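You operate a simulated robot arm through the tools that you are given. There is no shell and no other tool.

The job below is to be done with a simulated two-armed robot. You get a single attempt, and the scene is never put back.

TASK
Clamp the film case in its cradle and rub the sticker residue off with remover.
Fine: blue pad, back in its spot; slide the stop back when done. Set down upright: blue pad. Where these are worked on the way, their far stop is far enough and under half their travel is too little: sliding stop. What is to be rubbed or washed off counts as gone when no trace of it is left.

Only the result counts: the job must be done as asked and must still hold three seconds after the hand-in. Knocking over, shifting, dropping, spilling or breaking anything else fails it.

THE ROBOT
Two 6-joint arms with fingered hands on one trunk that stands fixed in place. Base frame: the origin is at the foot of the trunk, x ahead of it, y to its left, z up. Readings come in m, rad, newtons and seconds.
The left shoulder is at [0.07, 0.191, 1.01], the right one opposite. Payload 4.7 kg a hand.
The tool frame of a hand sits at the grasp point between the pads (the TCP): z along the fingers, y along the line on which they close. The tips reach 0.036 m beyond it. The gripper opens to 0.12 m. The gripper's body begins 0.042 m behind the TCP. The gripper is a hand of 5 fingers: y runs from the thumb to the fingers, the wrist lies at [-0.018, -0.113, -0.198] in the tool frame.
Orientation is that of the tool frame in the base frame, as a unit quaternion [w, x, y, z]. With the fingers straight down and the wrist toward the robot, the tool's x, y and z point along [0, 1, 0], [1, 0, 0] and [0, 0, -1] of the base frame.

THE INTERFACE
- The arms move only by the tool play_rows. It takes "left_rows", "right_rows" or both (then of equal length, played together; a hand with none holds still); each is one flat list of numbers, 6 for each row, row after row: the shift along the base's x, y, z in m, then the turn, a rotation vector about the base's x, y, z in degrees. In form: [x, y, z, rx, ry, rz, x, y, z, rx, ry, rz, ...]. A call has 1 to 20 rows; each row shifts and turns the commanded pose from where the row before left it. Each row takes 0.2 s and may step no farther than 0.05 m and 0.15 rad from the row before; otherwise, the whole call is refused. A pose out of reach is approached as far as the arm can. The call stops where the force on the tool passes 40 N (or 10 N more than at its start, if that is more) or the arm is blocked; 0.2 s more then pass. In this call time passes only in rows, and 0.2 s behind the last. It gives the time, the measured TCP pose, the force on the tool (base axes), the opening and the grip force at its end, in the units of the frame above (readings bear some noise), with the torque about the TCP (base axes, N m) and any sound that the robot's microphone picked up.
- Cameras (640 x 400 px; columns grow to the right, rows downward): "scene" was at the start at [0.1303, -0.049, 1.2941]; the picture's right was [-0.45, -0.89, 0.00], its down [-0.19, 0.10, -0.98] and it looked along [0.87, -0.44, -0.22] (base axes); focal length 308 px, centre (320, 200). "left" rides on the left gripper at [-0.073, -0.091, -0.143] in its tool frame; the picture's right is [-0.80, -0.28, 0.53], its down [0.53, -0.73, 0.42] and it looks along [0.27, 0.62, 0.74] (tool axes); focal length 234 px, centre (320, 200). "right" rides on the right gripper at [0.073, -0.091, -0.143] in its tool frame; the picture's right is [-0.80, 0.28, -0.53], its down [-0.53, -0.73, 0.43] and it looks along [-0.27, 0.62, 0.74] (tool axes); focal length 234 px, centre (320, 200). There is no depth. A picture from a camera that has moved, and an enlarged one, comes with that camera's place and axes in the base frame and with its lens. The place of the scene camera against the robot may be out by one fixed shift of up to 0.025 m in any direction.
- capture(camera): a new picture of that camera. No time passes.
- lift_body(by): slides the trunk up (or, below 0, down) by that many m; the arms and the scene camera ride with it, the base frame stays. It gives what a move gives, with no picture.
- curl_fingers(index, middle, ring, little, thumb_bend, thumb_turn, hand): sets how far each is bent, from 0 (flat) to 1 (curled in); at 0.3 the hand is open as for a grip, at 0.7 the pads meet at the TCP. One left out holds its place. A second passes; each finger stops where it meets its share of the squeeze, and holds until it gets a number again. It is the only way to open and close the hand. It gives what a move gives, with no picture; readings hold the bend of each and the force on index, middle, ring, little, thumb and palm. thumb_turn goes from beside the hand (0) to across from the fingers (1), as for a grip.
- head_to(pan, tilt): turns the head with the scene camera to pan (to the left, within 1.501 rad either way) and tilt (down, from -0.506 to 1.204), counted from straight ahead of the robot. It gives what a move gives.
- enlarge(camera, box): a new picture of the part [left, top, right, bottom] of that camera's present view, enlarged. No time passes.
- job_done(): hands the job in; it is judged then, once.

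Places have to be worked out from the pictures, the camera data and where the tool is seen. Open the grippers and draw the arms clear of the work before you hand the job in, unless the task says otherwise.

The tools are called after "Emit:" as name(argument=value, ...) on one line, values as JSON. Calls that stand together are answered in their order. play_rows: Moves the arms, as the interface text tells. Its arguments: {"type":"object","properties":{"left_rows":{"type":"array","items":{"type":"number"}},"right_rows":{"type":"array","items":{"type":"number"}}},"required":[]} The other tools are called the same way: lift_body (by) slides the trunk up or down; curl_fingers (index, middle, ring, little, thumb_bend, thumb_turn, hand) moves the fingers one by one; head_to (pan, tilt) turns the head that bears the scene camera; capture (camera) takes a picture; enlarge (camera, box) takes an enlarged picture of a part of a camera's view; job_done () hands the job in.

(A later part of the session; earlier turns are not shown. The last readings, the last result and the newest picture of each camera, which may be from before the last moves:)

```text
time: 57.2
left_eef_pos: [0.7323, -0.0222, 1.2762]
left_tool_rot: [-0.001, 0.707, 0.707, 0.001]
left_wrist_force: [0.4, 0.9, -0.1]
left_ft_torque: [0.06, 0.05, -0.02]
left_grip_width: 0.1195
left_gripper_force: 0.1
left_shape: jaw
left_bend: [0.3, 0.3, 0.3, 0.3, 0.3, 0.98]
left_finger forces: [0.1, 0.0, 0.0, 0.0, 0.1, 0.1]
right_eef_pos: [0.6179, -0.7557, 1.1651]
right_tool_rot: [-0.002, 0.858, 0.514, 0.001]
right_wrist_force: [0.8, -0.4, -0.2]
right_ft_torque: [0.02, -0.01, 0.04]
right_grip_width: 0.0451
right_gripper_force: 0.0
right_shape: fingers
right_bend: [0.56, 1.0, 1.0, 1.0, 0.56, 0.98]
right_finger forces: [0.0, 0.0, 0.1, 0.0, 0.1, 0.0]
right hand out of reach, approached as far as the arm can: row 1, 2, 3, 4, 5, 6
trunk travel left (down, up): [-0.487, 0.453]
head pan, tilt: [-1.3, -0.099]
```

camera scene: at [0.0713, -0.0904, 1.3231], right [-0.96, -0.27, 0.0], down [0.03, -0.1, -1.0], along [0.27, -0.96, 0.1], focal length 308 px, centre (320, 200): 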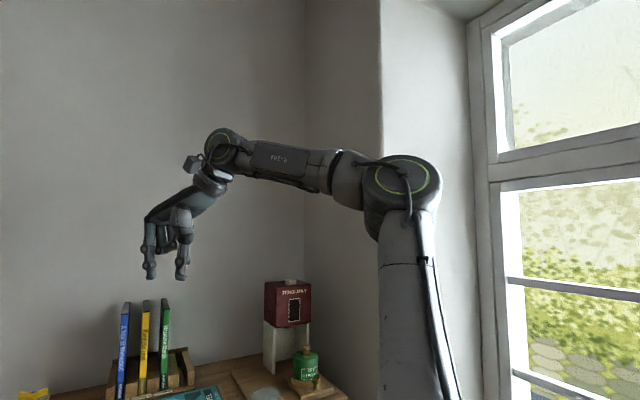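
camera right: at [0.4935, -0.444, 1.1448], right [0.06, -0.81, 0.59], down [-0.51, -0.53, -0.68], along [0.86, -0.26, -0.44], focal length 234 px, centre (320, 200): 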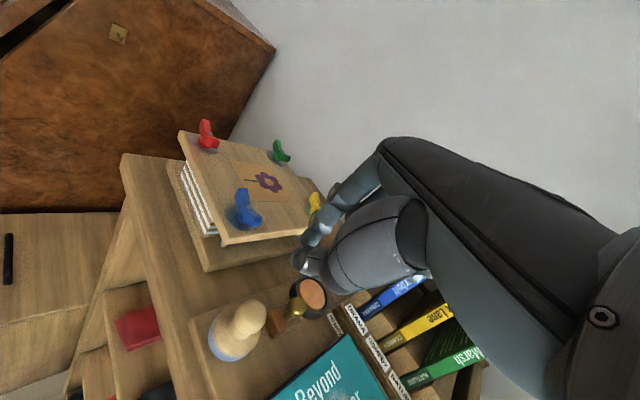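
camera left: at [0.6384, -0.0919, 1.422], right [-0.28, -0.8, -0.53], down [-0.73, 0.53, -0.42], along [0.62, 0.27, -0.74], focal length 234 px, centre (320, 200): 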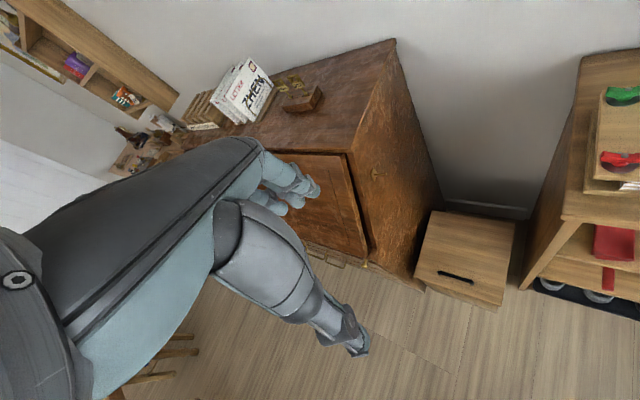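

The hand slid far right to (0.618, −0.756, 1.165), near the rack's back end. I check the scene before moving anything.

Emit:
head_to(pan=-0.85, tilt=0.35)

Emit:
capture(camera="scene")

Emit:
enlarge(camera="scene", box=[270, 60, 450, 190])

Emit:
capture(camera="right")

```text
time: 58.1
left_eef_pos: [0.73, -0.0196, 1.2778]
left_tool_rot: [0.001, 0.707, 0.707, 0.0]
left_wrist_force: [1.4, 0.0, 0.0]
left_ft_torque: [0.0, 0.0, 0.0]
left_grip_width: 0.1195
left_gripper_force: 0.2
left_shape: jaw
left_bend: [0.3, 0.3, 0.3, 0.3, 0.3, 0.98]
left_finger forces: [0.1, 0.0, 0.1, 0.0, 0.0, 0.1]
right_eef_pos: [0.6166, -0.7525, 1.1676]
right_tool_rot: [-0.001, 0.857, 0.515, 0.002]
right_wrist_force: [0.1, 0.1, -0.1]
right_ft_torque: [0.02, 0.05, 0.03]
right_grip_width: 0.0446
right_gripper_force: 0.1
right_shape: fingers
right_bend: [0.56, 1.0, 1.0, 1.0, 0.56, 0.98]
right_finger forces: [0.0, 0.1, 0.0, 0.1, 0.0, 0.1]
trunk travel left (down, up): [-0.487, 0.453]
head pan, tilt: [-0.85, 0.351]
```

```text
taken
camera scene: at [0.1088, -0.077, 1.2819], right [-0.75, -0.66, 0.0], down [-0.23, 0.26, -0.94], along [0.62, -0.71, -0.34], focal length 308 px, centre (320, 200)
```

scene: 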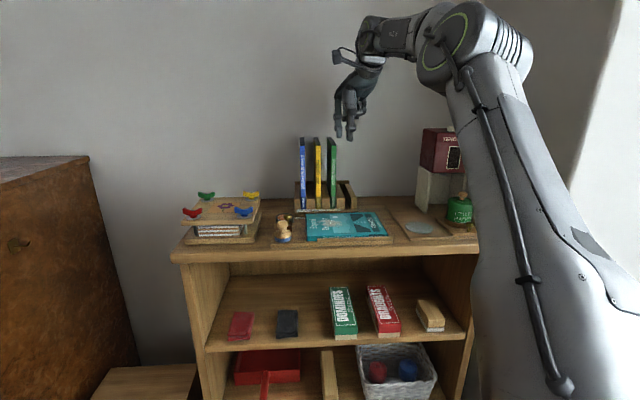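

```text
3.08 times, centred on (360, 125) of scene
camera zoom: at [0.1088, -0.077, 1.2819], right [-0.75, -0.66, 0.0], down [-0.23, 0.26, -0.94], along [0.62, -0.71, -0.34], focal length 949 px, centre (197, 431)
```

zoom: 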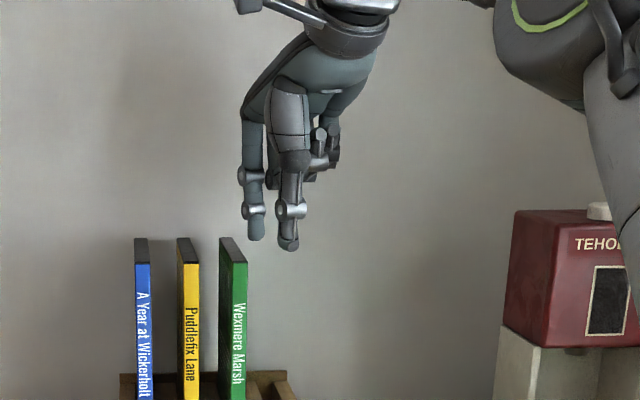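

```text
taken
camera right: at [0.57, -0.6461, 1.3119], right [-0.13, -0.84, 0.52], down [-0.9, -0.12, -0.43], along [0.42, -0.52, -0.74], focal length 234 px, centre (320, 200)
```

right: 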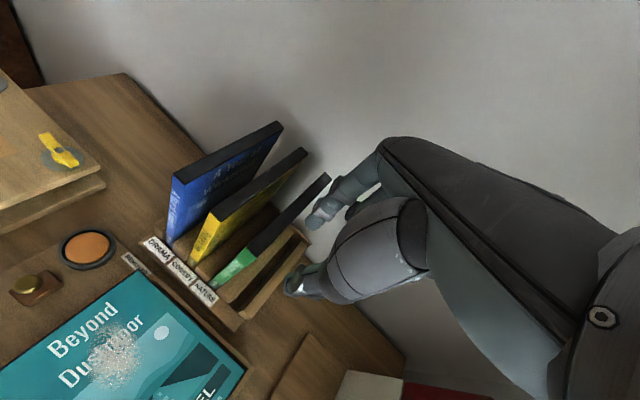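

Nothing was touched: the hand is in the open space right of the green case. I raise the trunk well clear so I can probe the arm's limits safely at height.

Emit:
lift_body(by=0.3)

Emit:
play_rows(right_rows=[-0.02, 0.02, 0, 0, 0, 0, -0.02, 0.02, 0, 0, 0, 0, -0.02, 0.02, 0, 0, 0, 0])

Emit:
play_rows(right_rows=[0, 0, 0, 0, 0, 7.5, 0, 0, 0, 0, 0, 7.5, 0, 0, 0, 0, 0, 7.5, 0, 0, 0, 0, 0, 7.5])

Emit:
play_rows(right_rows=[-0.02, 0.02, 0, 0, 0, 0, -0.02, 0.02, 0, 0, 0, 0, -0.02, 0.02, 0, 0, 0, 0])

```text
time: 61.1
left_eef_pos: [0.7315, -0.021, 1.5782]
left_tool_rot: [0.0, 0.708, 0.707, 0.0]
left_wrist_force: [-0.4, -0.9, -0.3]
left_ft_torque: [0.01, 0.02, 0.01]
left_grip_width: 0.1194
left_gripper_force: 0.1
left_shape: jaw
left_bend: [0.3, 0.3, 0.3, 0.3, 0.3, 0.98]
left_finger forces: [0.0, 0.0, 0.0, 0.0, 0.1, 0.0]
right_eef_pos: [0.6153, -0.7544, 1.4676]
right_tool_rot: [0.0, 0.857, 0.515, 0.003]
right_wrist_force: [0.4, 1.1, -0.4]
right_ft_torque: [0.04, -0.02, 0.02]
right_grip_width: 0.0449
right_gripper_force: 0.0
right_shape: fingers
right_bend: [0.56, 1.0, 1.0, 1.0, 0.56, 0.98]
right_finger forces: [0.0, 0.0, 0.1, 0.1, 0.0, 0.1]
trunk travel left (down, up): [-0.787, 0.153]
head pan, tilt: [-0.85, 0.351]
```

```text
time: 61.9
left_eef_pos: [0.7304, -0.0201, 1.5781]
left_tool_rot: [0.0, 0.707, 0.707, 0.0]
left_wrist_force: [-0.3, 0.5, 0.1]
left_ft_torque: [0.03, -0.02, 0.0]
left_grip_width: 0.1198
left_gripper_force: 0.1
left_shape: jaw
left_bend: [0.3, 0.3, 0.3, 0.3, 0.3, 0.98]
left_finger forces: [0.1, 0.1, 0.1, 0.0, 0.0, 0.0]
right_eef_pos: [0.5992, -0.7512, 1.4927]
right_tool_rot: [-0.002, 0.856, 0.517, 0.0]
right_wrist_force: [-0.3, 0.5, -0.2]
right_ft_torque: [0.03, -0.03, 0.0]
right_grip_width: 0.045
right_gripper_force: 0.0
right_shape: fingers
right_bend: [0.56, 1.0, 1.0, 1.0, 0.56, 0.98]
right_finger forces: [0.0, 0.1, 0.0, 0.0, 0.0, 0.0]
right hand out of reach, approached as far as the arm can: row 1, 2, 3
trunk travel left (down, up): [-0.787, 0.153]
head pan, tilt: [-0.85, 0.351]
```

```text
time: 62.9
left_eef_pos: [0.7298, -0.0206, 1.5768]
left_tool_rot: [0.0, 0.707, 0.707, -0.001]
left_wrist_force: [0.0, -0.4, -0.7]
left_ft_torque: [0.02, 0.04, 0.01]
left_grip_width: 0.1195
left_gripper_force: 0.1
left_shape: jaw
left_bend: [0.3, 0.3, 0.3, 0.3, 0.3, 0.98]
left_finger forces: [0.0, 0.0, 0.0, 0.0, 0.0, 0.1]
right_eef_pos: [0.5959, -0.7382, 1.4923]
right_tool_rot: [-0.001, 0.694, 0.72, 0.0]
right_wrist_force: [-0.1, -0.3, 1.2]
right_ft_torque: [0.0, -0.01, 0.03]
right_grip_width: 0.0446
right_gripper_force: 0.0
right_shape: fingers
right_bend: [0.56, 1.0, 1.0, 1.0, 0.56, 0.98]
right_finger forces: [0.1, 0.0, 0.0, 0.1, 0.1, 0.1]
right hand out of reach, approached as far as the arm can: row 4
trunk travel left (down, up): [-0.787, 0.153]
head pan, tilt: [-0.85, 0.351]
```

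```text
time: 63.7
left_eef_pos: [0.7318, -0.0209, 1.5778]
left_tool_rot: [-0.001, 0.707, 0.707, 0.0]
left_wrist_force: [0.4, -1.4, -0.2]
left_ft_torque: [-0.01, 0.0, -0.01]
left_grip_width: 0.1196
left_gripper_force: 0.0
left_shape: jaw
left_bend: [0.3, 0.3, 0.3, 0.3, 0.3, 0.98]
left_finger forces: [0.0, 0.1, 0.0, 0.0, 0.0, 0.0]
right_eef_pos: [0.5371, -0.6766, 1.4915]
right_tool_rot: [0.0, 0.695, 0.719, 0.0]
right_wrist_force: [-0.5, 1.3, 2.4]
right_ft_torque: [-0.1, -0.04, -0.01]
right_grip_width: 0.0447
right_gripper_force: 0.1
right_shape: fingers
right_bend: [0.56, 1.0, 1.0, 1.0, 0.56, 0.98]
right_finger forces: [0.1, 0.1, 0.0, 0.0, 0.0, 0.0]
trunk travel left (down, up): [-0.787, 0.153]
head pan, tilt: [-0.85, 0.351]
```

With the yaw turned back to about 0 the inward moves are free again. I continue toward the work area from here in small steps at this height and watch for the limit.

Emit:
play_rows(right_rows=[0, 0.03, 0, 0, 0, 0, 0, 0.03, 0, 0, 0, 0, 0, 0.03, 0, 0, 0, 0])

Emit:
play_rows(right_rows=[0, 0.02, 0, 0, 0, 0, 0, 0.02, 0, 0, 0, 0, 0, 0.02, 0, 0, 0, 0])

```text
time: 64.5
left_eef_pos: [0.729, -0.0176, 1.5776]
left_tool_rot: [0.001, 0.707, 0.707, -0.001]
left_wrist_force: [-0.7, 0.2, 0.0]
left_ft_torque: [-0.02, -0.01, -0.01]
left_grip_width: 0.1194
left_gripper_force: 0.0
left_shape: jaw
left_bend: [0.3, 0.3, 0.3, 0.3, 0.3, 0.98]
left_finger forces: [0.1, 0.1, 0.0, 0.0, 0.0, 0.0]
right_eef_pos: [0.5334, -0.5848, 1.4919]
right_tool_rot: [0.0, 0.695, 0.719, 0.0]
right_wrist_force: [0.5, 1.4, 0.5]
right_ft_torque: [-0.01, 0.01, 0.02]
right_grip_width: 0.0447
right_gripper_force: 0.1
right_shape: fingers
right_bend: [0.56, 1.0, 1.0, 1.0, 0.56, 0.98]
right_finger forces: [0.0, 0.1, 0.1, 0.0, 0.0, 0.0]
trunk travel left (down, up): [-0.787, 0.153]
head pan, tilt: [-0.85, 0.351]
```

```text
time: 65.3
left_eef_pos: [0.7309, -0.0185, 1.5767]
left_tool_rot: [0.0, 0.708, 0.707, 0.0]
left_wrist_force: [-0.3, 0.7, -0.4]
left_ft_torque: [0.01, 0.03, 0.0]
left_grip_width: 0.1195
left_gripper_force: 0.2
left_shape: jaw
left_bend: [0.3, 0.3, 0.3, 0.3, 0.3, 0.98]
left_finger forces: [0.0, 0.0, 0.0, 0.0, 0.1, 0.0]
right_eef_pos: [0.5482, -0.5332, 1.4963]
right_tool_rot: [-0.002, 0.693, 0.721, 0.0]
right_wrist_force: [-0.3, 0.6, -0.2]
right_ft_torque: [-0.01, 0.01, -0.01]
right_grip_width: 0.0448
right_gripper_force: 0.1
right_shape: fingers
right_bend: [0.56, 1.0, 1.0, 1.0, 0.56, 0.98]
right_finger forces: [0.0, 0.0, 0.0, 0.1, 0.0, 0.0]
right hand out of reach, approached as far as the arm can: row 2, 3
trunk travel left (down, up): [-0.787, 0.153]
head pan, tilt: [-0.85, 0.351]
```

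Here the limit pushes outward, so the hand is on the outer side and needs about 0.59 m from the shoulder. I test outward to positions above the stop and dish at this relative height.

Emit:
play_rows(right_rows=[0.03, 0, 0, 0, 0, 0, 0.03, 0, 0, 0, 0, 0])

Emit:
play_rows(right_rows=[0.03, -0.02, 0, 0, 0, 0, 0.03, -0.02, 0, 0, 0, 0])

```text
time: 65.9
left_eef_pos: [0.7312, -0.0212, 1.5759]
left_tool_rot: [0.0, 0.707, 0.707, 0.0]
left_wrist_force: [-0.3, -1.3, -0.6]
left_ft_torque: [0.03, 0.04, 0.02]
left_grip_width: 0.1193
left_gripper_force: 0.0
left_shape: jaw
left_bend: [0.3, 0.3, 0.3, 0.3, 0.3, 0.98]
left_finger forces: [0.0, 0.0, 0.1, 0.0, 0.0, 0.1]
right_eef_pos: [0.5807, -0.5514, 1.4822]
right_tool_rot: [-0.002, 0.695, 0.719, 0.002]
right_wrist_force: [-0.7, -0.8, -0.7]
right_ft_torque: [0.01, 0.02, 0.0]
right_grip_width: 0.0447
right_gripper_force: 0.1
right_shape: fingers
right_bend: [0.56, 1.0, 1.0, 1.0, 0.56, 0.98]
right_finger forces: [0.1, 0.0, 0.0, 0.1, 0.1, 0.0]
right hand out of reach, approached as far as the arm can: row 1, 2
trunk travel left (down, up): [-0.787, 0.153]
head pan, tilt: [-0.85, 0.351]
```

```text
time: 66.5
left_eef_pos: [0.7324, -0.0224, 1.5765]
left_tool_rot: [-0.002, 0.707, 0.707, -0.001]
left_wrist_force: [0.5, -0.1, -0.5]
left_ft_torque: [-0.01, 0.04, 0.0]
left_grip_width: 0.1194
left_gripper_force: 0.0
left_shape: jaw
left_bend: [0.3, 0.3, 0.3, 0.3, 0.3, 0.98]
left_finger forces: [0.1, 0.0, 0.0, 0.0, 0.0, 0.0]
right_eef_pos: [0.6085, -0.6028, 1.4642]
right_tool_rot: [-0.002, 0.696, 0.718, 0.001]
right_wrist_force: [0.4, 0.3, -1.3]
right_ft_torque: [0.03, 0.01, 0.03]
right_grip_width: 0.0447
right_gripper_force: 0.0
right_shape: fingers
right_bend: [0.56, 1.0, 1.0, 1.0, 0.56, 0.98]
right_finger forces: [0.1, 0.1, 0.1, 0.0, 0.0, 0.0]
right hand out of reach, approached as far as the arm can: row 1, 2
trunk travel left (down, up): [-0.787, 0.153]
head pan, tilt: [-0.85, 0.351]
```

I compare the arm's present shape with the earlier picture at the same head pose, to see what differs between the two configurations.

Emit:
head_to(pan=-1.45, tilt=0.2)

Emit:
capture(camera="scene")

```text
time: 67.5
left_eef_pos: [0.7305, -0.0194, 1.5786]
left_tool_rot: [0.0, 0.707, 0.707, 0.0]
left_wrist_force: [0.0, 0.5, 0.5]
left_ft_torque: [0.02, 0.01, -0.01]
left_grip_width: 0.1198
left_gripper_force: 0.1
left_shape: jaw
left_bend: [0.3, 0.3, 0.3, 0.3, 0.3, 0.98]
left_finger forces: [0.0, 0.0, 0.0, 0.1, 0.1, 0.0]
right_eef_pos: [0.6055, -0.5986, 1.4675]
right_tool_rot: [0.0, 0.695, 0.719, 0.002]
right_wrist_force: [0.7, -0.1, 0.0]
right_ft_torque: [0.01, 0.01, -0.02]
right_grip_width: 0.0448
right_gripper_force: 0.0
right_shape: fingers
right_bend: [0.56, 1.0, 1.0, 1.0, 0.56, 0.98]
right_finger forces: [0.0, 0.1, 0.0, 0.0, 0.0, 0.1]
trunk travel left (down, up): [-0.787, 0.153]
head pan, tilt: [-1.45, 0.201]
```

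```text
taken
camera scene: at [0.0581, -0.0989, 1.5959], right [-0.99, -0.12, 0.0], down [-0.02, 0.2, -0.98], along [0.12, -0.97, -0.2], focal length 308 px, centre (320, 200)
```

scene: 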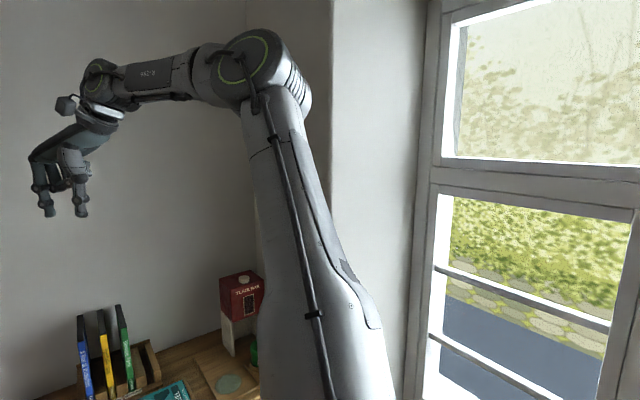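

The branch looks the same, only the elbow is more open, so the "walls" may come from how fast joints would have to turn per row. I test much smaller steps toward the work area.

Emit:
play_rows(right_rows=[0, 0.006, 0, 0, 0, 0, 0, 0.006, 0, 0, 0, 0, 0, 0.006, 0, 0, 0, 0, 0, 0.006, 0, 0, 0, 0, 0, 0.006, 0, 0, 0, 0, 0, 0.006, 0, 0, 0, 0, 0, 0.006, 0, 0, 0, 0, 0, 0.006, 0, 0, 0, 0, 0, 0.006, 0, 0, 0, 0, 0, 0.006, 0, 0, 0, 0])

```text
time: 69.7
left_eef_pos: [0.7311, -0.0206, 1.5789]
left_tool_rot: [0.0, 0.707, 0.707, 0.0]
left_wrist_force: [-0.1, 1.0, 0.0]
left_ft_torque: [0.0, 0.01, -0.02]
left_grip_width: 0.1197
left_gripper_force: 0.0
left_shape: jaw
left_bend: [0.3, 0.3, 0.3, 0.3, 0.3, 0.98]
left_finger forces: [0.0, 0.1, 0.0, 0.0, 0.0, 0.0]
right_eef_pos: [0.5881, -0.5475, 1.4619]
right_tool_rot: [0.0, 0.695, 0.719, 0.002]
right_wrist_force: [0.4, -0.3, -0.9]
right_ft_torque: [-0.01, 0.03, -0.04]
right_grip_width: 0.0451
right_gripper_force: 0.0
right_shape: fingers
right_bend: [0.56, 1.0, 1.0, 1.0, 0.56, 0.98]
right_finger forces: [0.0, 0.1, 0.0, 0.0, 0.0, 0.0]
right hand out of reach, approached as far as the arm can: row 2, 4, 6, 8, 10
trunk travel left (down, up): [-0.787, 0.153]
head pan, tilt: [-1.45, 0.201]
```

The steps slide along an outer wall consistent with my first findings. I now test pulling back toward the robot from here, to see whether the inner wall really exists at this height.

Emit:
play_rows(right_rows=[-0.02, 0, 0, 0, 0, 0, -0.02, 0, 0, 0, 0, 0, -0.02, 0, 0, 0, 0, 0, -0.02, 0, 0, 0, 0, 0])

Emit:
play_rows(right_rows=[0, 0, -0.02, 0, 0, 0, 0, 0, -0.02, 0, 0, 0, 0, 0, -0.02, 0, 0, 0, 0, 0, -0.02, 0, 0, 0])

```text
time: 70.7
left_eef_pos: [0.7299, -0.0217, 1.5783]
left_tool_rot: [0.0, 0.707, 0.708, 0.0]
left_wrist_force: [0.3, -0.5, 0.2]
left_ft_torque: [-0.01, -0.02, 0.0]
left_grip_width: 0.1196
left_gripper_force: 0.0
left_shape: jaw
left_bend: [0.3, 0.3, 0.3, 0.3, 0.3, 0.98]
left_finger forces: [0.0, 0.0, 0.0, 0.0, 0.0, 0.1]
right_eef_pos: [0.5416, -0.5639, 1.4792]
right_tool_rot: [-0.003, 0.694, 0.72, 0.001]
right_wrist_force: [0.9, 0.2, 0.1]
right_ft_torque: [0.01, -0.04, -0.01]
right_grip_width: 0.0451
right_gripper_force: 0.0
right_shape: fingers
right_bend: [0.56, 1.0, 1.0, 1.0, 0.56, 0.98]
right_finger forces: [0.0, 0.0, 0.1, 0.1, 0.0, 0.0]
right hand out of reach, approached as far as the arm can: row 2, 3, 4
trunk travel left (down, up): [-0.787, 0.153]
head pan, tilt: [-1.45, 0.201]
```

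```text
time: 71.7
left_eef_pos: [0.7326, -0.0204, 1.5768]
left_tool_rot: [0.0, 0.707, 0.707, 0.0]
left_wrist_force: [1.1, -0.5, 0.3]
left_ft_torque: [-0.06, 0.02, 0.0]
left_grip_width: 0.1197
left_gripper_force: 0.1
left_shape: jaw
left_bend: [0.3, 0.3, 0.3, 0.3, 0.3, 0.98]
left_finger forces: [0.1, 0.0, 0.0, 0.0, 0.0, 0.1]
right_eef_pos: [0.568, -0.5746, 1.4066]
right_tool_rot: [-0.003, 0.694, 0.72, 0.0]
right_wrist_force: [-0.8, -0.3, -0.3]
right_ft_torque: [0.02, 0.0, -0.02]
right_grip_width: 0.0446
right_gripper_force: 0.1
right_shape: fingers
right_bend: [0.56, 1.0, 1.0, 1.0, 0.56, 0.98]
right_finger forces: [0.0, 0.0, 0.0, 0.1, 0.1, 0.0]
right hand out of reach, approached as far as the arm can: row 1, 2, 3, 4
trunk travel left (down, up): [-0.787, 0.153]
head pan, tilt: [-1.45, 0.201]
```

Both walls come from one joint at its limit; my earlier free zone shares the outer wall with the present one. I push onto the outer wall where the zones meet and then pull back to see which side the arm comes off on.

Emit:
play_rows(right_rows=[0.03, 0.02, -0.01, 0, 0, 0, 0.02, 0.03, 0, 0, 0, 7.5, 0.02, 0.03, 0, 0, 0, 7.5, 0.0, 0.03, 0, 0, 0, 0, -0.03, 0.02, 0, 0, 0, -7.5, -0.03, 0.02, 0, 0, 0, -7.5, -0.03, 0.02, 0, 0, 0, 0])

Emit:
play_rows(right_rows=[-0.03, 0, 0, 0, 0, 0, -0.03, 0, 0, 0, 0, 0])

```text
time: 73.3
left_eef_pos: [0.7319, -0.022, 1.5774]
left_tool_rot: [0.0, 0.707, 0.707, 0.0]
left_wrist_force: [0.7, -1.0, 0.0]
left_ft_torque: [0.03, 0.01, -0.01]
left_grip_width: 0.1195
left_gripper_force: 0.0
left_shape: jaw
left_bend: [0.3, 0.3, 0.3, 0.3, 0.3, 0.98]
left_finger forces: [0.1, 0.1, 0.1, 0.0, 0.0, 0.0]
right_eef_pos: [0.5778, -0.4778, 1.3903]
right_tool_rot: [-0.012, 0.668, 0.744, 0.008]
right_wrist_force: [0.3, 0.7, -0.1]
right_ft_torque: [-0.03, -0.01, -0.01]
right_grip_width: 0.0448
right_gripper_force: 0.0
right_shape: fingers
right_bend: [0.56, 1.0, 1.0, 1.0, 0.56, 0.98]
right_finger forces: [0.0, 0.1, 0.0, 0.0, 0.0, 0.1]
right hand out of reach, approached as far as the arm can: row 2, 3, 4, 6, 7
trunk travel left (down, up): [-0.787, 0.153]
head pan, tilt: [-1.45, 0.201]
```

```text
time: 73.9
left_eef_pos: [0.7311, -0.0204, 1.5776]
left_tool_rot: [0.0, 0.707, 0.707, 0.0]
left_wrist_force: [0.7, 1.5, -0.1]
left_ft_torque: [-0.01, 0.0, 0.0]
left_grip_width: 0.1199
left_gripper_force: 0.1
left_shape: jaw
left_bend: [0.3, 0.3, 0.3, 0.3, 0.3, 0.98]
left_finger forces: [0.1, 0.1, 0.1, 0.0, 0.0, 0.0]
right_eef_pos: [0.5727, -0.4854, 1.4006]
right_tool_rot: [-0.011, 0.669, 0.743, 0.005]
right_wrist_force: [-0.8, 0.0, 0.1]
right_ft_torque: [0.0, -0.03, 0.04]
right_grip_width: 0.0447
right_gripper_force: 0.1
right_shape: fingers
right_bend: [0.56, 1.0, 1.0, 1.0, 0.56, 0.98]
right_finger forces: [0.0, 0.0, 0.1, 0.0, 0.0, 0.1]
right hand out of reach, approached as far as the arm can: row 1, 2
trunk travel left (down, up): [-0.787, 0.153]
head pan, tilt: [-1.45, 0.201]
```

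I am at (0.573, −0.485) now with a small yaw; lower relative heights seem to open this zone outward. I go down step by step while shifting out toward the pad's x, y.

Emit:
play_rows(right_rows=[0.01, 0, -0.03, 0, 0, -3, 0.01, 0, -0.03, 0, 0, -3, 0.01, -0.01, -0.03, 0, 0, 0, 0, 0, -0.03, 0, 0, 0])

Emit:
play_rows(right_rows=[0.02, 0, 0, 0, 0, 0, 0.02, 0, 0, 0, 0, 0, 0.02, 0, 0, 0, 0, 0, 0.02, 0, 0, 0, 0, 0])

Emit:
play_rows(right_rows=[-0.02, 0, 0, 0, 0, 0, -0.02, 0, 0, 0, 0, 0, -0.02, 0, 0, 0, 0, 0, -0.02, 0, 0, 0, 0, 0])

```text
time: 74.9
left_eef_pos: [0.7329, -0.0199, 1.5775]
left_tool_rot: [0.0, 0.707, 0.708, 0.0]
left_wrist_force: [-0.2, 0.1, 0.4]
left_ft_torque: [0.03, 0.02, 0.05]
left_grip_width: 0.1196
left_gripper_force: 0.0
left_shape: jaw
left_bend: [0.3, 0.3, 0.3, 0.3, 0.3, 0.98]
left_finger forces: [0.0, 0.0, 0.1, 0.0, 0.0, 0.0]
right_eef_pos: [0.6156, -0.5304, 1.28]
right_tool_rot: [-0.008, 0.709, 0.705, 0.008]
right_wrist_force: [0.0, 0.1, -0.5]
right_ft_torque: [0.0, 0.06, 0.03]
right_grip_width: 0.045
right_gripper_force: 0.0
right_shape: fingers
right_bend: [0.56, 1.0, 1.0, 1.0, 0.56, 0.98]
right_finger forces: [0.1, 0.0, 0.1, 0.0, 0.0, 0.1]
right hand out of reach, approached as far as the arm can: row 1, 2
trunk travel left (down, up): [-0.787, 0.153]
head pan, tilt: [-1.45, 0.201]
```

```text
time: 75.9
left_eef_pos: [0.7317, -0.0208, 1.5778]
left_tool_rot: [0.0, 0.708, 0.707, 0.0]
left_wrist_force: [0.1, -0.2, -0.6]
left_ft_torque: [-0.01, -0.02, -0.01]
left_grip_width: 0.1197
left_gripper_force: 0.0
left_shape: jaw
left_bend: [0.3, 0.3, 0.3, 0.3, 0.3, 0.98]
left_finger forces: [0.1, 0.0, 0.1, 0.0, 0.0, 0.1]
right_eef_pos: [0.6206, -0.5446, 1.2812]
right_tool_rot: [-0.008, 0.71, 0.705, 0.007]
right_wrist_force: [0.6, 0.2, -0.5]
right_ft_torque: [-0.02, -0.03, -0.01]
right_grip_width: 0.0449
right_gripper_force: 0.0
right_shape: fingers
right_bend: [0.56, 1.0, 1.0, 1.0, 0.56, 0.98]
right_finger forces: [0.1, 0.0, 0.1, 0.1, 0.0, 0.1]
right hand out of reach, approached as far as the arm can: row 1, 2, 3, 4
trunk travel left (down, up): [-0.787, 0.153]
head pan, tilt: [-1.45, 0.201]
```

```text
time: 76.9
left_eef_pos: [0.7291, -0.0202, 1.5788]
left_tool_rot: [0.001, 0.707, 0.708, 0.0]
left_wrist_force: [-0.3, -0.3, 0.5]
left_ft_torque: [-0.01, 0.01, 0.04]
left_grip_width: 0.1197
left_gripper_force: 0.0
left_shape: jaw
left_bend: [0.3, 0.3, 0.3, 0.3, 0.3, 0.98]
left_finger forces: [0.0, 0.0, 0.0, 0.1, 0.1, 0.0]
right_eef_pos: [0.5954, -0.565, 1.2793]
right_tool_rot: [-0.01, 0.709, 0.705, 0.006]
right_wrist_force: [-0.2, 0.1, -0.2]
right_ft_torque: [-0.01, -0.01, -0.01]
right_grip_width: 0.0448
right_gripper_force: 0.2
right_shape: fingers
right_bend: [0.56, 1.0, 1.0, 1.0, 0.56, 0.98]
right_finger forces: [0.1, 0.0, 0.0, 0.0, 0.0, 0.0]
right hand out of reach, approached as far as the arm can: row 2, 3, 4
trunk travel left (down, up): [-0.787, 0.153]
head pan, tilt: [-1.45, 0.201]
```

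Near here the free zone is only 2–3 cm thick. I tilt the hand sideways (fingers pointing left by 22°), which moves the wrist right for the same fingertip place, and probe again.

Emit:
play_rows(right_rows=[0, 0, 0.01, 7.5, 0, 0, 0, 0, 0.01, 7.5, 0, 0, 0, 0, 0.01, 7.5, 0, 0])

Emit:
play_rows(right_rows=[0.02, 0, 0, 0, 0, 0, 0.02, 0, 0, 0, 0, 0, 0.02, 0, 0, 0, 0, 0, 0.02, 0, 0, 0, 0, 0])

Emit:
play_rows(right_rows=[0, 0.02, 0, 0, 0, 0, 0, 0.02, 0, 0, 0, 0, 0, 0.02, 0, 0, 0, 0, 0, 0.02, 0, 0, 0, 0])

Emit:
play_rows(right_rows=[-0.02, 0, 0, 0, 0, 0, -0.02, 0, 0, 0, 0, 0, -0.02, 0, 0, 0, 0, 0, -0.02, 0, 0, 0, 0, 0])

```text
time: 77.7
left_eef_pos: [0.7312, -0.0206, 1.577]
left_tool_rot: [0.0, 0.707, 0.707, 0.0]
left_wrist_force: [0.3, -0.4, -0.5]
left_ft_torque: [-0.02, -0.03, 0.0]
left_grip_width: 0.1194
left_gripper_force: 0.1
left_shape: jaw
left_bend: [0.3, 0.3, 0.3, 0.3, 0.3, 0.98]
left_finger forces: [0.0, 0.0, 0.1, 0.0, 0.0, 0.1]
right_eef_pos: [0.5982, -0.5636, 1.3075]
right_tool_rot: [-0.147, 0.695, 0.689, 0.144]
right_wrist_force: [0.1, 0.7, 0.6]
right_ft_torque: [0.01, -0.02, -0.01]
right_grip_width: 0.0447
right_gripper_force: 0.1
right_shape: fingers
right_bend: [0.56, 1.0, 1.0, 1.0, 0.56, 0.98]
right_finger forces: [0.0, 0.1, 0.0, 0.0, 0.0, 0.0]
trunk travel left (down, up): [-0.787, 0.153]
head pan, tilt: [-1.45, 0.201]
```

```text
time: 78.7
left_eef_pos: [0.7302, -0.0208, 1.579]
left_tool_rot: [0.001, 0.706, 0.708, 0.0]
left_wrist_force: [-0.8, -0.4, -0.4]
left_ft_torque: [-0.02, 0.02, 0.02]
left_grip_width: 0.1196
left_gripper_force: 0.2
left_shape: jaw
left_bend: [0.3, 0.3, 0.3, 0.3, 0.3, 0.98]
left_finger forces: [0.0, 0.0, 0.0, 0.1, 0.0, 0.1]
right_eef_pos: [0.6519, -0.5663, 1.3082]
right_tool_rot: [-0.146, 0.695, 0.689, 0.145]
right_wrist_force: [0.1, -1.0, -0.2]
right_ft_torque: [0.04, -0.01, 0.01]
right_grip_width: 0.045
right_gripper_force: 0.1
right_shape: fingers
right_bend: [0.56, 1.0, 1.0, 1.0, 0.56, 0.98]
right_finger forces: [0.1, 0.1, 0.0, 0.0, 0.1, 0.0]
right hand out of reach, approached as far as the arm can: row 3, 4
trunk travel left (down, up): [-0.787, 0.153]
head pan, tilt: [-1.45, 0.201]
```

```text
time: 79.7
left_eef_pos: [0.73, -0.02, 1.5787]
left_tool_rot: [0.0, 0.707, 0.707, 0.0]
left_wrist_force: [0.2, 0.6, 0.5]
left_ft_torque: [0.01, -0.02, -0.02]
left_grip_width: 0.1195
left_gripper_force: 0.1
left_shape: jaw
left_bend: [0.3, 0.3, 0.3, 0.3, 0.3, 0.98]
left_finger forces: [0.0, 0.1, 0.1, 0.0, 0.0, 0.1]
right_eef_pos: [0.6305, -0.4918, 1.3098]
right_tool_rot: [-0.145, 0.695, 0.689, 0.146]
right_wrist_force: [0.2, -0.1, 0.2]
right_ft_torque: [0.02, 0.0, 0.0]
right_grip_width: 0.0447
right_gripper_force: 0.0
right_shape: fingers
right_bend: [0.56, 1.0, 1.0, 1.0, 0.56, 0.98]
right_finger forces: [0.1, 0.0, 0.0, 0.0, 0.0, 0.1]
right hand out of reach, approached as far as the arm can: row 1, 2, 3, 4
trunk travel left (down, up): [-0.787, 0.153]
head pan, tilt: [-1.45, 0.201]
```

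```text
time: 80.7
left_eef_pos: [0.7304, -0.0211, 1.5775]
left_tool_rot: [0.0, 0.707, 0.707, -0.001]
left_wrist_force: [-0.5, -0.1, -0.6]
left_ft_torque: [-0.01, 0.01, -0.01]
left_grip_width: 0.1197
left_gripper_force: 0.1
left_shape: jaw
left_bend: [0.3, 0.3, 0.3, 0.3, 0.3, 0.98]
left_finger forces: [0.1, 0.0, 0.0, 0.1, 0.0, 0.1]
right_eef_pos: [0.5653, -0.495, 1.309]
right_tool_rot: [-0.147, 0.694, 0.69, 0.144]
right_wrist_force: [0.3, -0.2, -0.2]
right_ft_torque: [-0.01, 0.03, 0.03]
right_grip_width: 0.0446
right_gripper_force: 0.1
right_shape: fingers
right_bend: [0.56, 1.0, 1.0, 1.0, 0.56, 0.98]
right_finger forces: [0.0, 0.0, 0.0, 0.1, 0.1, 0.0]
right hand out of reach, approached as far as the arm can: row 4
trunk travel left (down, up): [-0.787, 0.153]
head pan, tilt: [-1.45, 0.201]
```

The side tilt works: at y≈−0.49 there are now 6 cm of free travel in x. I add another 7.5° (30° total) and test the dish's and case's positions at this height.

Emit:
play_rows(right_rows=[0.02, -0.01, 0, 7.5, 0, 0, 0.02, -0.02, 0, 0, 0, 0, 0.02, -0.02, 0, 0, 0, 0, 0.02, -0.015, 0, 0, 0, 0, 0.02, -0.01, 0, 0, 0, 0, 0.007, 0, 0, 0, 0, 0])

Emit:
play_rows(right_rows=[-0.03, -0.02, 0, 0, 0, 0, -0.03, -0.02, 0, 0, 0, 0, -0.03, -0.02, 0, 0, 0, 0, -0.03, -0.02, 0, 0, 0, 0])

```text
time: 82.1
left_eef_pos: [0.7297, -0.0204, 1.5784]
left_tool_rot: [0.0, 0.707, 0.707, 0.0]
left_wrist_force: [0.3, 1.0, -0.5]
left_ft_torque: [-0.03, -0.05, 0.0]
left_grip_width: 0.1195
left_gripper_force: 0.2
left_shape: jaw
left_bend: [0.3, 0.3, 0.3, 0.3, 0.3, 0.98]
left_finger forces: [0.0, 0.0, 0.0, 0.1, 0.0, 0.0]
right_eef_pos: [0.6557, -0.5711, 1.3076]
right_tool_rot: [-0.192, 0.683, 0.679, 0.189]
right_wrist_force: [-0.8, -0.8, -0.7]
right_ft_torque: [-0.02, -0.01, -0.01]
right_grip_width: 0.0447
right_gripper_force: 0.0
right_shape: fingers
right_bend: [0.56, 1.0, 1.0, 1.0, 0.56, 0.98]
right_finger forces: [0.0, 0.0, 0.0, 0.1, 0.0, 0.0]
right hand out of reach, approached as far as the arm can: row 5, 6
trunk travel left (down, up): [-0.787, 0.153]
head pan, tilt: [-1.45, 0.201]
```

```text
time: 83.1
left_eef_pos: [0.7271, -0.0232, 1.5801]
left_tool_rot: [-0.001, 0.707, 0.707, 0.002]
left_wrist_force: [-0.9, -1.1, 0.9]
left_ft_torque: [0.04, -0.05, 0.02]
left_grip_width: 0.1196
left_gripper_force: 0.0
left_shape: jaw
left_bend: [0.3, 0.3, 0.3, 0.3, 0.3, 0.98]
left_finger forces: [0.1, 0.0, 0.1, 0.1, 0.0, 0.0]
right_eef_pos: [0.5377, -0.655, 1.3093]
right_tool_rot: [-0.192, 0.683, 0.679, 0.19]
right_wrist_force: [-0.7, -0.8, -1.4]
right_ft_torque: [0.02, -0.02, 0.02]
right_grip_width: 0.0449
right_gripper_force: 0.0
right_shape: fingers
right_bend: [0.56, 1.0, 1.0, 1.0, 0.56, 0.98]
right_finger forces: [0.1, 0.0, 0.1, 0.0, 0.0, 0.0]
trunk travel left (down, up): [-0.787, 0.153]
head pan, tilt: [-1.45, 0.201]
```

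The side tilt leans the hand toward the film rack at the dish, so I want a different posture: a slight outward tilt (~12°) with a positive yaw (~20°), which my wall estimates say reaches the pad, stop and dish. I set that orientation here at height and test the pad, then the dish positions.

Emit:
play_rows(right_rows=[0, 0, 0, -7.5, 0, 0, 0, 0, 0, -7.5, 0, 0, 0, 0, 0, -7.5, 0, 0, 0, 0, 0, -7.5, 0, 0, 0, 0, 0, 0, -6, 0, 0, 0, 0, 0, -6, 0, 0, 0, 0, 0, 0, 7, 0, 0, 0, 0, 0, 7, 0, 0, 0, 0, 0, 6])

Emit:
play_rows(right_rows=[0.01, 0.03, -0.004, 0, 0, 0, 0.01, 0.03, -0.004, 0, 0, 0, 0.01, 0.03, -0.004, 0, 0, 0, 0.01, 0.03, -0.004, 0, 0, 0, 0.015, 0.035, -0.004, 0, 0, 0])

```text
time: 85.1
left_eef_pos: [0.7314, -0.0217, 1.5776]
left_tool_rot: [-0.001, 0.707, 0.707, 0.0]
left_wrist_force: [0.4, 0.5, 0.0]
left_ft_torque: [0.0, 0.03, 0.02]
left_grip_width: 0.1198
left_gripper_force: 0.0
left_shape: jaw
left_bend: [0.3, 0.3, 0.3, 0.3, 0.3, 0.98]
left_finger forces: [0.1, 0.1, 0.0, 0.0, 0.0, 0.0]
right_eef_pos: [0.5862, -0.6733, 1.309]
right_tool_rot: [0.051, 0.572, 0.813, 0.09]
right_wrist_force: [0.3, 0.5, 1.2]
right_ft_torque: [0.01, -0.02, 0.01]
right_grip_width: 0.0447
right_gripper_force: 0.2
right_shape: fingers
right_bend: [0.56, 1.0, 1.0, 1.0, 0.56, 0.98]
right_finger forces: [0.1, 0.0, 0.0, 0.0, 0.1, 0.1]
right hand out of reach, approached as far as the arm can: row 3, 4, 5, 6
trunk travel left (down, up): [-0.787, 0.153]
head pan, tilt: [-1.45, 0.201]
```

```text
time: 86.3
left_eef_pos: [0.7319, -0.0184, 1.576]
left_tool_rot: [0.0, 0.707, 0.707, -0.002]
left_wrist_force: [0.1, 0.8, 0.1]
left_ft_torque: [-0.05, 0.04, -0.01]
left_grip_width: 0.1194
left_gripper_force: 0.0
left_shape: jaw
left_bend: [0.3, 0.3, 0.3, 0.3, 0.3, 0.98]
left_finger forces: [0.0, 0.0, 0.0, 0.1, 0.0, 0.0]
right_eef_pos: [0.6442, -0.5165, 1.2909]
right_tool_rot: [0.051, 0.572, 0.814, 0.09]
right_wrist_force: [-0.3, 1.5, 0.8]
right_ft_torque: [-0.03, 0.02, -0.01]
right_grip_width: 0.0448
right_gripper_force: 0.0
right_shape: fingers
right_bend: [0.56, 1.0, 1.0, 1.0, 0.56, 0.98]
right_finger forces: [0.0, 0.0, 0.0, 0.0, 0.0, 0.1]
trunk travel left (down, up): [-0.787, 0.153]
head pan, tilt: [-1.45, 0.201]
```

That worked without limits: the hand is at (0.644, −0.517) with yaw 20°, tilt 12°. I test the pad's spot and then the dish's spot at this relative height.

Emit:
play_rows(right_rows=[-0.025, 0.01, 0, 0, 0, 0, -0.026, 0.007, 0, 0, 0, 0])

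Emit:
play_rows(right_rows=[0.025, -0.025, 0, 0, 0, 0, 0.025, -0.025, 0, 0, 0, 0, 0.024, -0.023, 0, 0, 0, 0])

Emit:
play_rows(right_rows=[-0.035, -0.015, 0, 0, 0, 0, -0.035, -0.015, 0, 0, 0, 0, -0.037, -0.02, 0, 0, 0, 0])

```text
time: 86.9
left_eef_pos: [0.7279, -0.0205, 1.5785]
left_tool_rot: [0.001, 0.708, 0.707, 0.0]
left_wrist_force: [-0.6, 0.2, 0.5]
left_ft_torque: [0.02, -0.03, -0.02]
left_grip_width: 0.1195
left_gripper_force: 0.1
left_shape: jaw
left_bend: [0.3, 0.3, 0.3, 0.3, 0.3, 0.98]
left_finger forces: [0.0, 0.0, 0.0, 0.0, 0.0, 0.0]
right_eef_pos: [0.5879, -0.5009, 1.2924]
right_tool_rot: [0.051, 0.572, 0.813, 0.093]
right_wrist_force: [0.1, 0.4, 0.0]
right_ft_torque: [-0.02, -0.06, -0.04]
right_grip_width: 0.0448
right_gripper_force: 0.2
right_shape: fingers
right_bend: [0.56, 1.0, 1.0, 1.0, 0.56, 0.98]
right_finger forces: [0.0, 0.1, 0.2, 0.0, 0.1, 0.0]
trunk travel left (down, up): [-0.787, 0.153]
head pan, tilt: [-1.45, 0.201]
```

```text
time: 87.7
left_eef_pos: [0.733, -0.0208, 1.5767]
left_tool_rot: [-0.001, 0.707, 0.707, -0.001]
left_wrist_force: [0.9, 1.0, -0.8]
left_ft_torque: [-0.03, 0.05, -0.02]
left_grip_width: 0.1196
left_gripper_force: 0.1
left_shape: jaw
left_bend: [0.3, 0.3, 0.3, 0.3, 0.3, 0.98]
left_finger forces: [0.1, 0.1, 0.0, 0.0, 0.0, 0.0]
right_eef_pos: [0.6626, -0.5746, 1.2892]
right_tool_rot: [0.05, 0.573, 0.813, 0.091]
right_wrist_force: [-0.4, 0.0, -0.2]
right_ft_torque: [-0.01, 0.03, 0.01]
right_grip_width: 0.0448
right_gripper_force: 0.0
right_shape: fingers
right_bend: [0.56, 1.0, 1.0, 1.0, 0.56, 0.98]
right_finger forces: [0.0, 0.0, 0.1, 0.0, 0.0, 0.0]
trunk travel left (down, up): [-0.787, 0.153]
head pan, tilt: [-1.45, 0.201]
```

```text
time: 88.5
left_eef_pos: [0.7299, -0.0249, 1.5795]
left_tool_rot: [-0.001, 0.707, 0.707, 0.0]
left_wrist_force: [-0.4, -1.2, 0.8]
left_ft_torque: [0.09, -0.02, -0.01]
left_grip_width: 0.1197
left_gripper_force: 0.0
left_shape: jaw
left_bend: [0.3, 0.3, 0.3, 0.3, 0.3, 0.98]
left_finger forces: [0.0, 0.0, 0.0, 0.0, 0.0, 0.0]
right_eef_pos: [0.5643, -0.6146, 1.2949]
right_tool_rot: [0.035, 0.575, 0.809, 0.114]
right_wrist_force: [1.2, -4.8, -2.9]
right_ft_torque: [0.29, 0.0, 0.05]
right_grip_width: 0.0448
right_gripper_force: 0.1
right_shape: fingers
right_bend: [0.56, 1.0, 1.0, 1.0, 0.56, 0.98]
right_finger forces: [0.0, 0.0, 0.1, 0.0, 0.0, 0.0]
right hand out of reach, approached as far as the arm can: row 3
trunk travel left (down, up): [-0.787, 0.153]
head pan, tilt: [-1.45, 0.201]
```

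Pad and dish are both free in this posture. For the residue area (about (0.552, −0.615)) the inner wall is near, so I test turning the yaw further (+20°) there and moving over the whole residue.

Emit:
play_rows(right_rows=[0.005, 0.005, 0, 0, 0, 7, 0, 0, 0, 0, 0, 7, 0, 0, 0, 0, 0, 6])

Emit:
play_rows(right_rows=[-0.015, -0.015, 0, 0, 0, 0, -0.015, -0.015, 0, 0, 0, 0, 0.015, -0.015, 0, 0, 0, 0, 0.02, 0.02, 0, 0, 0, 0, 0.02, 0.02, 0, 0, 0, 0, -0.02, 0.02, 0, 0, 0, 0, -0.02, -0.02, 0, 0, 0, 0, -0.02, -0.02, 0, 0, 0, 0])

```text
time: 89.3
left_eef_pos: [0.7304, -0.0229, 1.5774]
left_tool_rot: [-0.001, 0.708, 0.706, 0.001]
left_wrist_force: [0.1, -0.4, -0.8]
left_ft_torque: [0.05, 0.01, 0.01]
left_grip_width: 0.1194
left_gripper_force: 0.1
left_shape: jaw
left_bend: [0.3, 0.3, 0.3, 0.3, 0.3, 0.98]
left_finger forces: [0.0, 0.0, 0.0, 0.1, 0.0, 0.0]
right_eef_pos: [0.5713, -0.6138, 1.2894]
right_tool_rot: [0.032, 0.422, 0.901, 0.099]
right_wrist_force: [0.6, -0.4, 0.9]
right_ft_torque: [0.01, -0.03, -0.01]
right_grip_width: 0.0449
right_gripper_force: 0.1
right_shape: fingers
right_bend: [0.56, 1.0, 1.0, 1.0, 0.56, 0.98]
right_finger forces: [0.0, 0.0, 0.1, 0.1, 0.1, 0.1]
trunk travel left (down, up): [-0.787, 0.153]
head pan, tilt: [-1.45, 0.201]
```

```text
time: 91.1
left_eef_pos: [0.7316, -0.0214, 1.5775]
left_tool_rot: [-0.001, 0.708, 0.706, -0.001]
left_wrist_force: [-1.5, -0.2, 0.4]
left_ft_torque: [0.01, 0.0, -0.04]
left_grip_width: 0.1197
left_gripper_force: 0.1
left_shape: jaw
left_bend: [0.3, 0.3, 0.3, 0.3, 0.3, 0.98]
left_finger forces: [0.1, 0.0, 0.1, 0.0, 0.0, 0.0]
right_eef_pos: [0.5365, -0.6385, 1.2896]
right_tool_rot: [0.033, 0.422, 0.9, 0.1]
right_wrist_force: [0.0, -0.3, 1.0]
right_ft_torque: [0.04, 0.01, -0.02]
right_grip_width: 0.0451
right_gripper_force: 0.1
right_shape: fingers
right_bend: [0.56, 1.0, 1.0, 1.0, 0.56, 0.98]
right_finger forces: [0.1, 0.0, 0.0, 0.1, 0.1, 0.1]
trunk travel left (down, up): [-0.787, 0.153]
head pan, tilt: [-1.45, 0.201]
```

With yaw 40° the whole residue area is free too. I return to yaw 20° above the stop's ball, then lower the trunk part-way so the hand hovers about 10 cm above it.

Emit:
play_rows(right_rows=[0.015, 0.017, 0, 0, 0, 0, 0.015, 0.017, 0, 0, 0, -6.5, 0.015, 0.017, 0, 0, 0, -6.5, 0.015, 0.017, 0, 0, 0, -6.8, 0.015, 0.017, 0, 0, 0, 0, 0.011, 0.0135, 0, 0, 0, 0])

Emit:
lift_body(by=-0.195)

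Emit:
head_to(pan=-0.8, tilt=0.55)

Emit:
enlarge(camera="scene", box=[220, 60, 420, 210])

Emit:
capture(camera="right")

```text
time: 92.5
left_eef_pos: [0.7328, -0.0202, 1.577]
left_tool_rot: [0.0, 0.707, 0.707, 0.0]
left_wrist_force: [0.4, 0.7, -1.1]
left_ft_torque: [0.0, 0.01, -0.01]
left_grip_width: 0.1195
left_gripper_force: 0.1
left_shape: jaw
left_bend: [0.3, 0.3, 0.3, 0.3, 0.3, 0.98]
left_finger forces: [0.0, 0.0, 0.0, 0.0, 0.0, 0.0]
right_eef_pos: [0.6195, -0.538, 1.2904]
right_tool_rot: [0.05, 0.571, 0.814, 0.091]
right_wrist_force: [-0.7, -0.5, -0.5]
right_ft_torque: [-0.02, 0.03, -0.02]
right_grip_width: 0.0448
right_gripper_force: 0.1
right_shape: fingers
right_bend: [0.56, 1.0, 1.0, 1.0, 0.56, 0.98]
right_finger forces: [0.1, 0.1, 0.0, 0.0, 0.0, 0.0]
trunk travel left (down, up): [-0.787, 0.153]
head pan, tilt: [-1.45, 0.201]
```

```text
time: 94.7
left_eef_pos: [0.7301, -0.0205, 1.3831]
left_tool_rot: [0.0, 0.707, 0.707, 0.0]
left_wrist_force: [-0.5, -0.1, 0.4]
left_ft_torque: [0.01, 0.0, -0.04]
left_grip_width: 0.1196
left_gripper_force: 0.1
left_shape: jaw
left_bend: [0.3, 0.3, 0.3, 0.3, 0.3, 0.98]
left_finger forces: [0.1, 0.0, 0.1, 0.1, 0.0, 0.0]
right_eef_pos: [0.6195, -0.5401, 1.0953]
right_tool_rot: [0.051, 0.571, 0.815, 0.091]
right_wrist_force: [-0.7, 0.3, 0.3]
right_ft_torque: [-0.02, 0.0, -0.01]
right_grip_width: 0.045
right_gripper_force: 0.0
right_shape: fingers
right_bend: [0.56, 1.0, 1.0, 1.0, 0.56, 0.98]
right_finger forces: [0.0, 0.1, 0.0, 0.1, 0.1, 0.0]
trunk travel left (down, up): [-0.592, 0.348]
head pan, tilt: [-1.45, 0.201]
```

```text
time: 95.7
left_eef_pos: [0.7302, -0.0213, 1.3826]
left_tool_rot: [0.0, 0.707, 0.707, 0.0]
left_wrist_force: [0.0, 0.3, 1.5]
left_ft_torque: [-0.02, -0.02, 0.02]
left_grip_width: 0.1195
left_gripper_force: 0.2
left_shape: jaw
left_bend: [0.3, 0.3, 0.3, 0.3, 0.3, 0.98]
left_finger forces: [0.0, 0.0, 0.0, 0.1, 0.0, 0.0]
right_eef_pos: [0.6197, -0.5386, 1.0954]
right_tool_rot: [0.051, 0.571, 0.814, 0.091]
right_wrist_force: [0.3, 0.0, 0.1]
right_ft_torque: [0.02, 0.05, -0.02]
right_grip_width: 0.0447
right_gripper_force: 0.1
right_shape: fingers
right_bend: [0.56, 1.0, 1.0, 1.0, 0.56, 0.98]
right_finger forces: [0.0, 0.1, 0.1, 0.1, 0.0, 0.1]
trunk travel left (down, up): [-0.592, 0.348]
head pan, tilt: [-0.799, 0.55]
```

```text
2.67 times, centred on (320, 135) of scene
camera zoom: at [0.1098, -0.0713, 1.3686], right [-0.72, -0.7, 0.0], down [-0.36, 0.37, -0.85], along [0.59, -0.61, -0.52], focal length 822 px, centre (320, 373)
```

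zoom: 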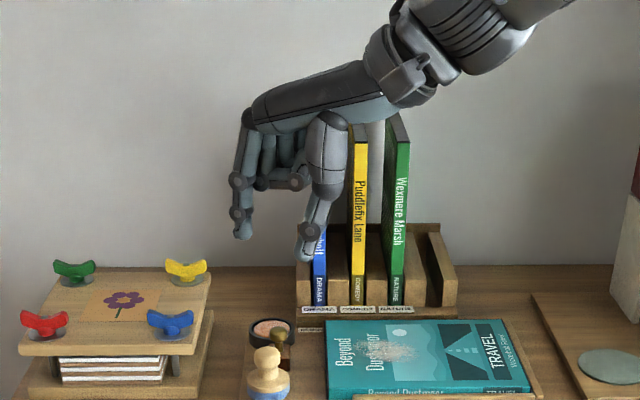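

```text
taken
camera right: at [0.4849, -0.5131, 1.2191], right [0.43, -0.71, 0.55], down [-0.41, -0.7, -0.58], along [0.8, 0.02, -0.6], focal length 234 px, centre (320, 200)
```

right: 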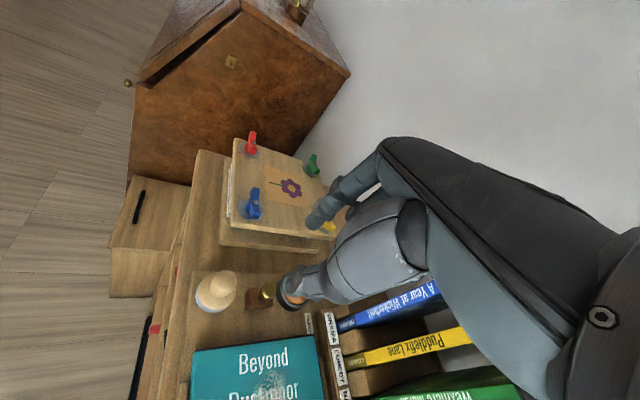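

Hovering above the stop; films and all stand as before. I enlarge the hand view to refine the ball, pad and dish positions from this new angle.

Emit:
enlarge(camera="right", box=[180, 240, 340, 360])

Emit:
enlarge(camera="scene", box=[270, 120, 350, 210])

```text
3.33 times, centred on (260, 300) of right
camera zoom: at [0.4849, -0.5131, 1.2191], right [0.43, -0.71, 0.55], down [-0.41, -0.7, -0.58], along [0.8, 0.02, -0.6], focal length 781 px, centre (520, -133)
```

zoom: 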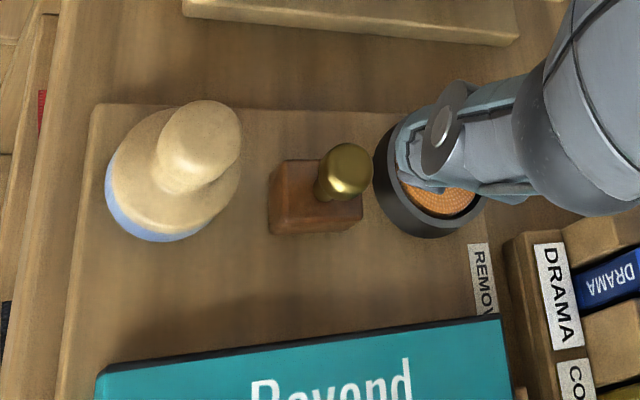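

```text
4.44 times, centred on (310, 165) of scene
camera zoom: at [0.1098, -0.0713, 1.3686], right [-0.72, -0.7, 0.0], down [-0.36, 0.37, -0.85], along [0.59, -0.61, -0.52], focal length 1370 px, centre (364, 356)
```

zoom: 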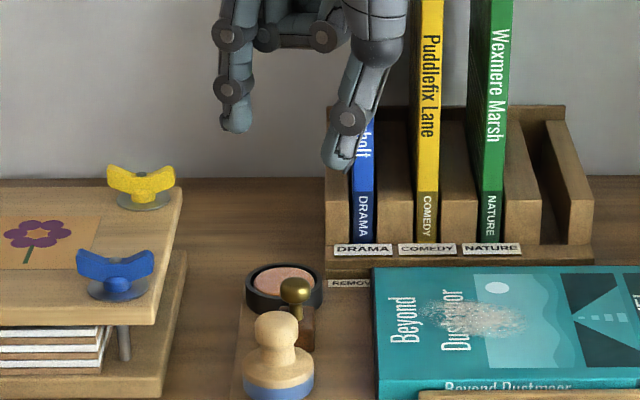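

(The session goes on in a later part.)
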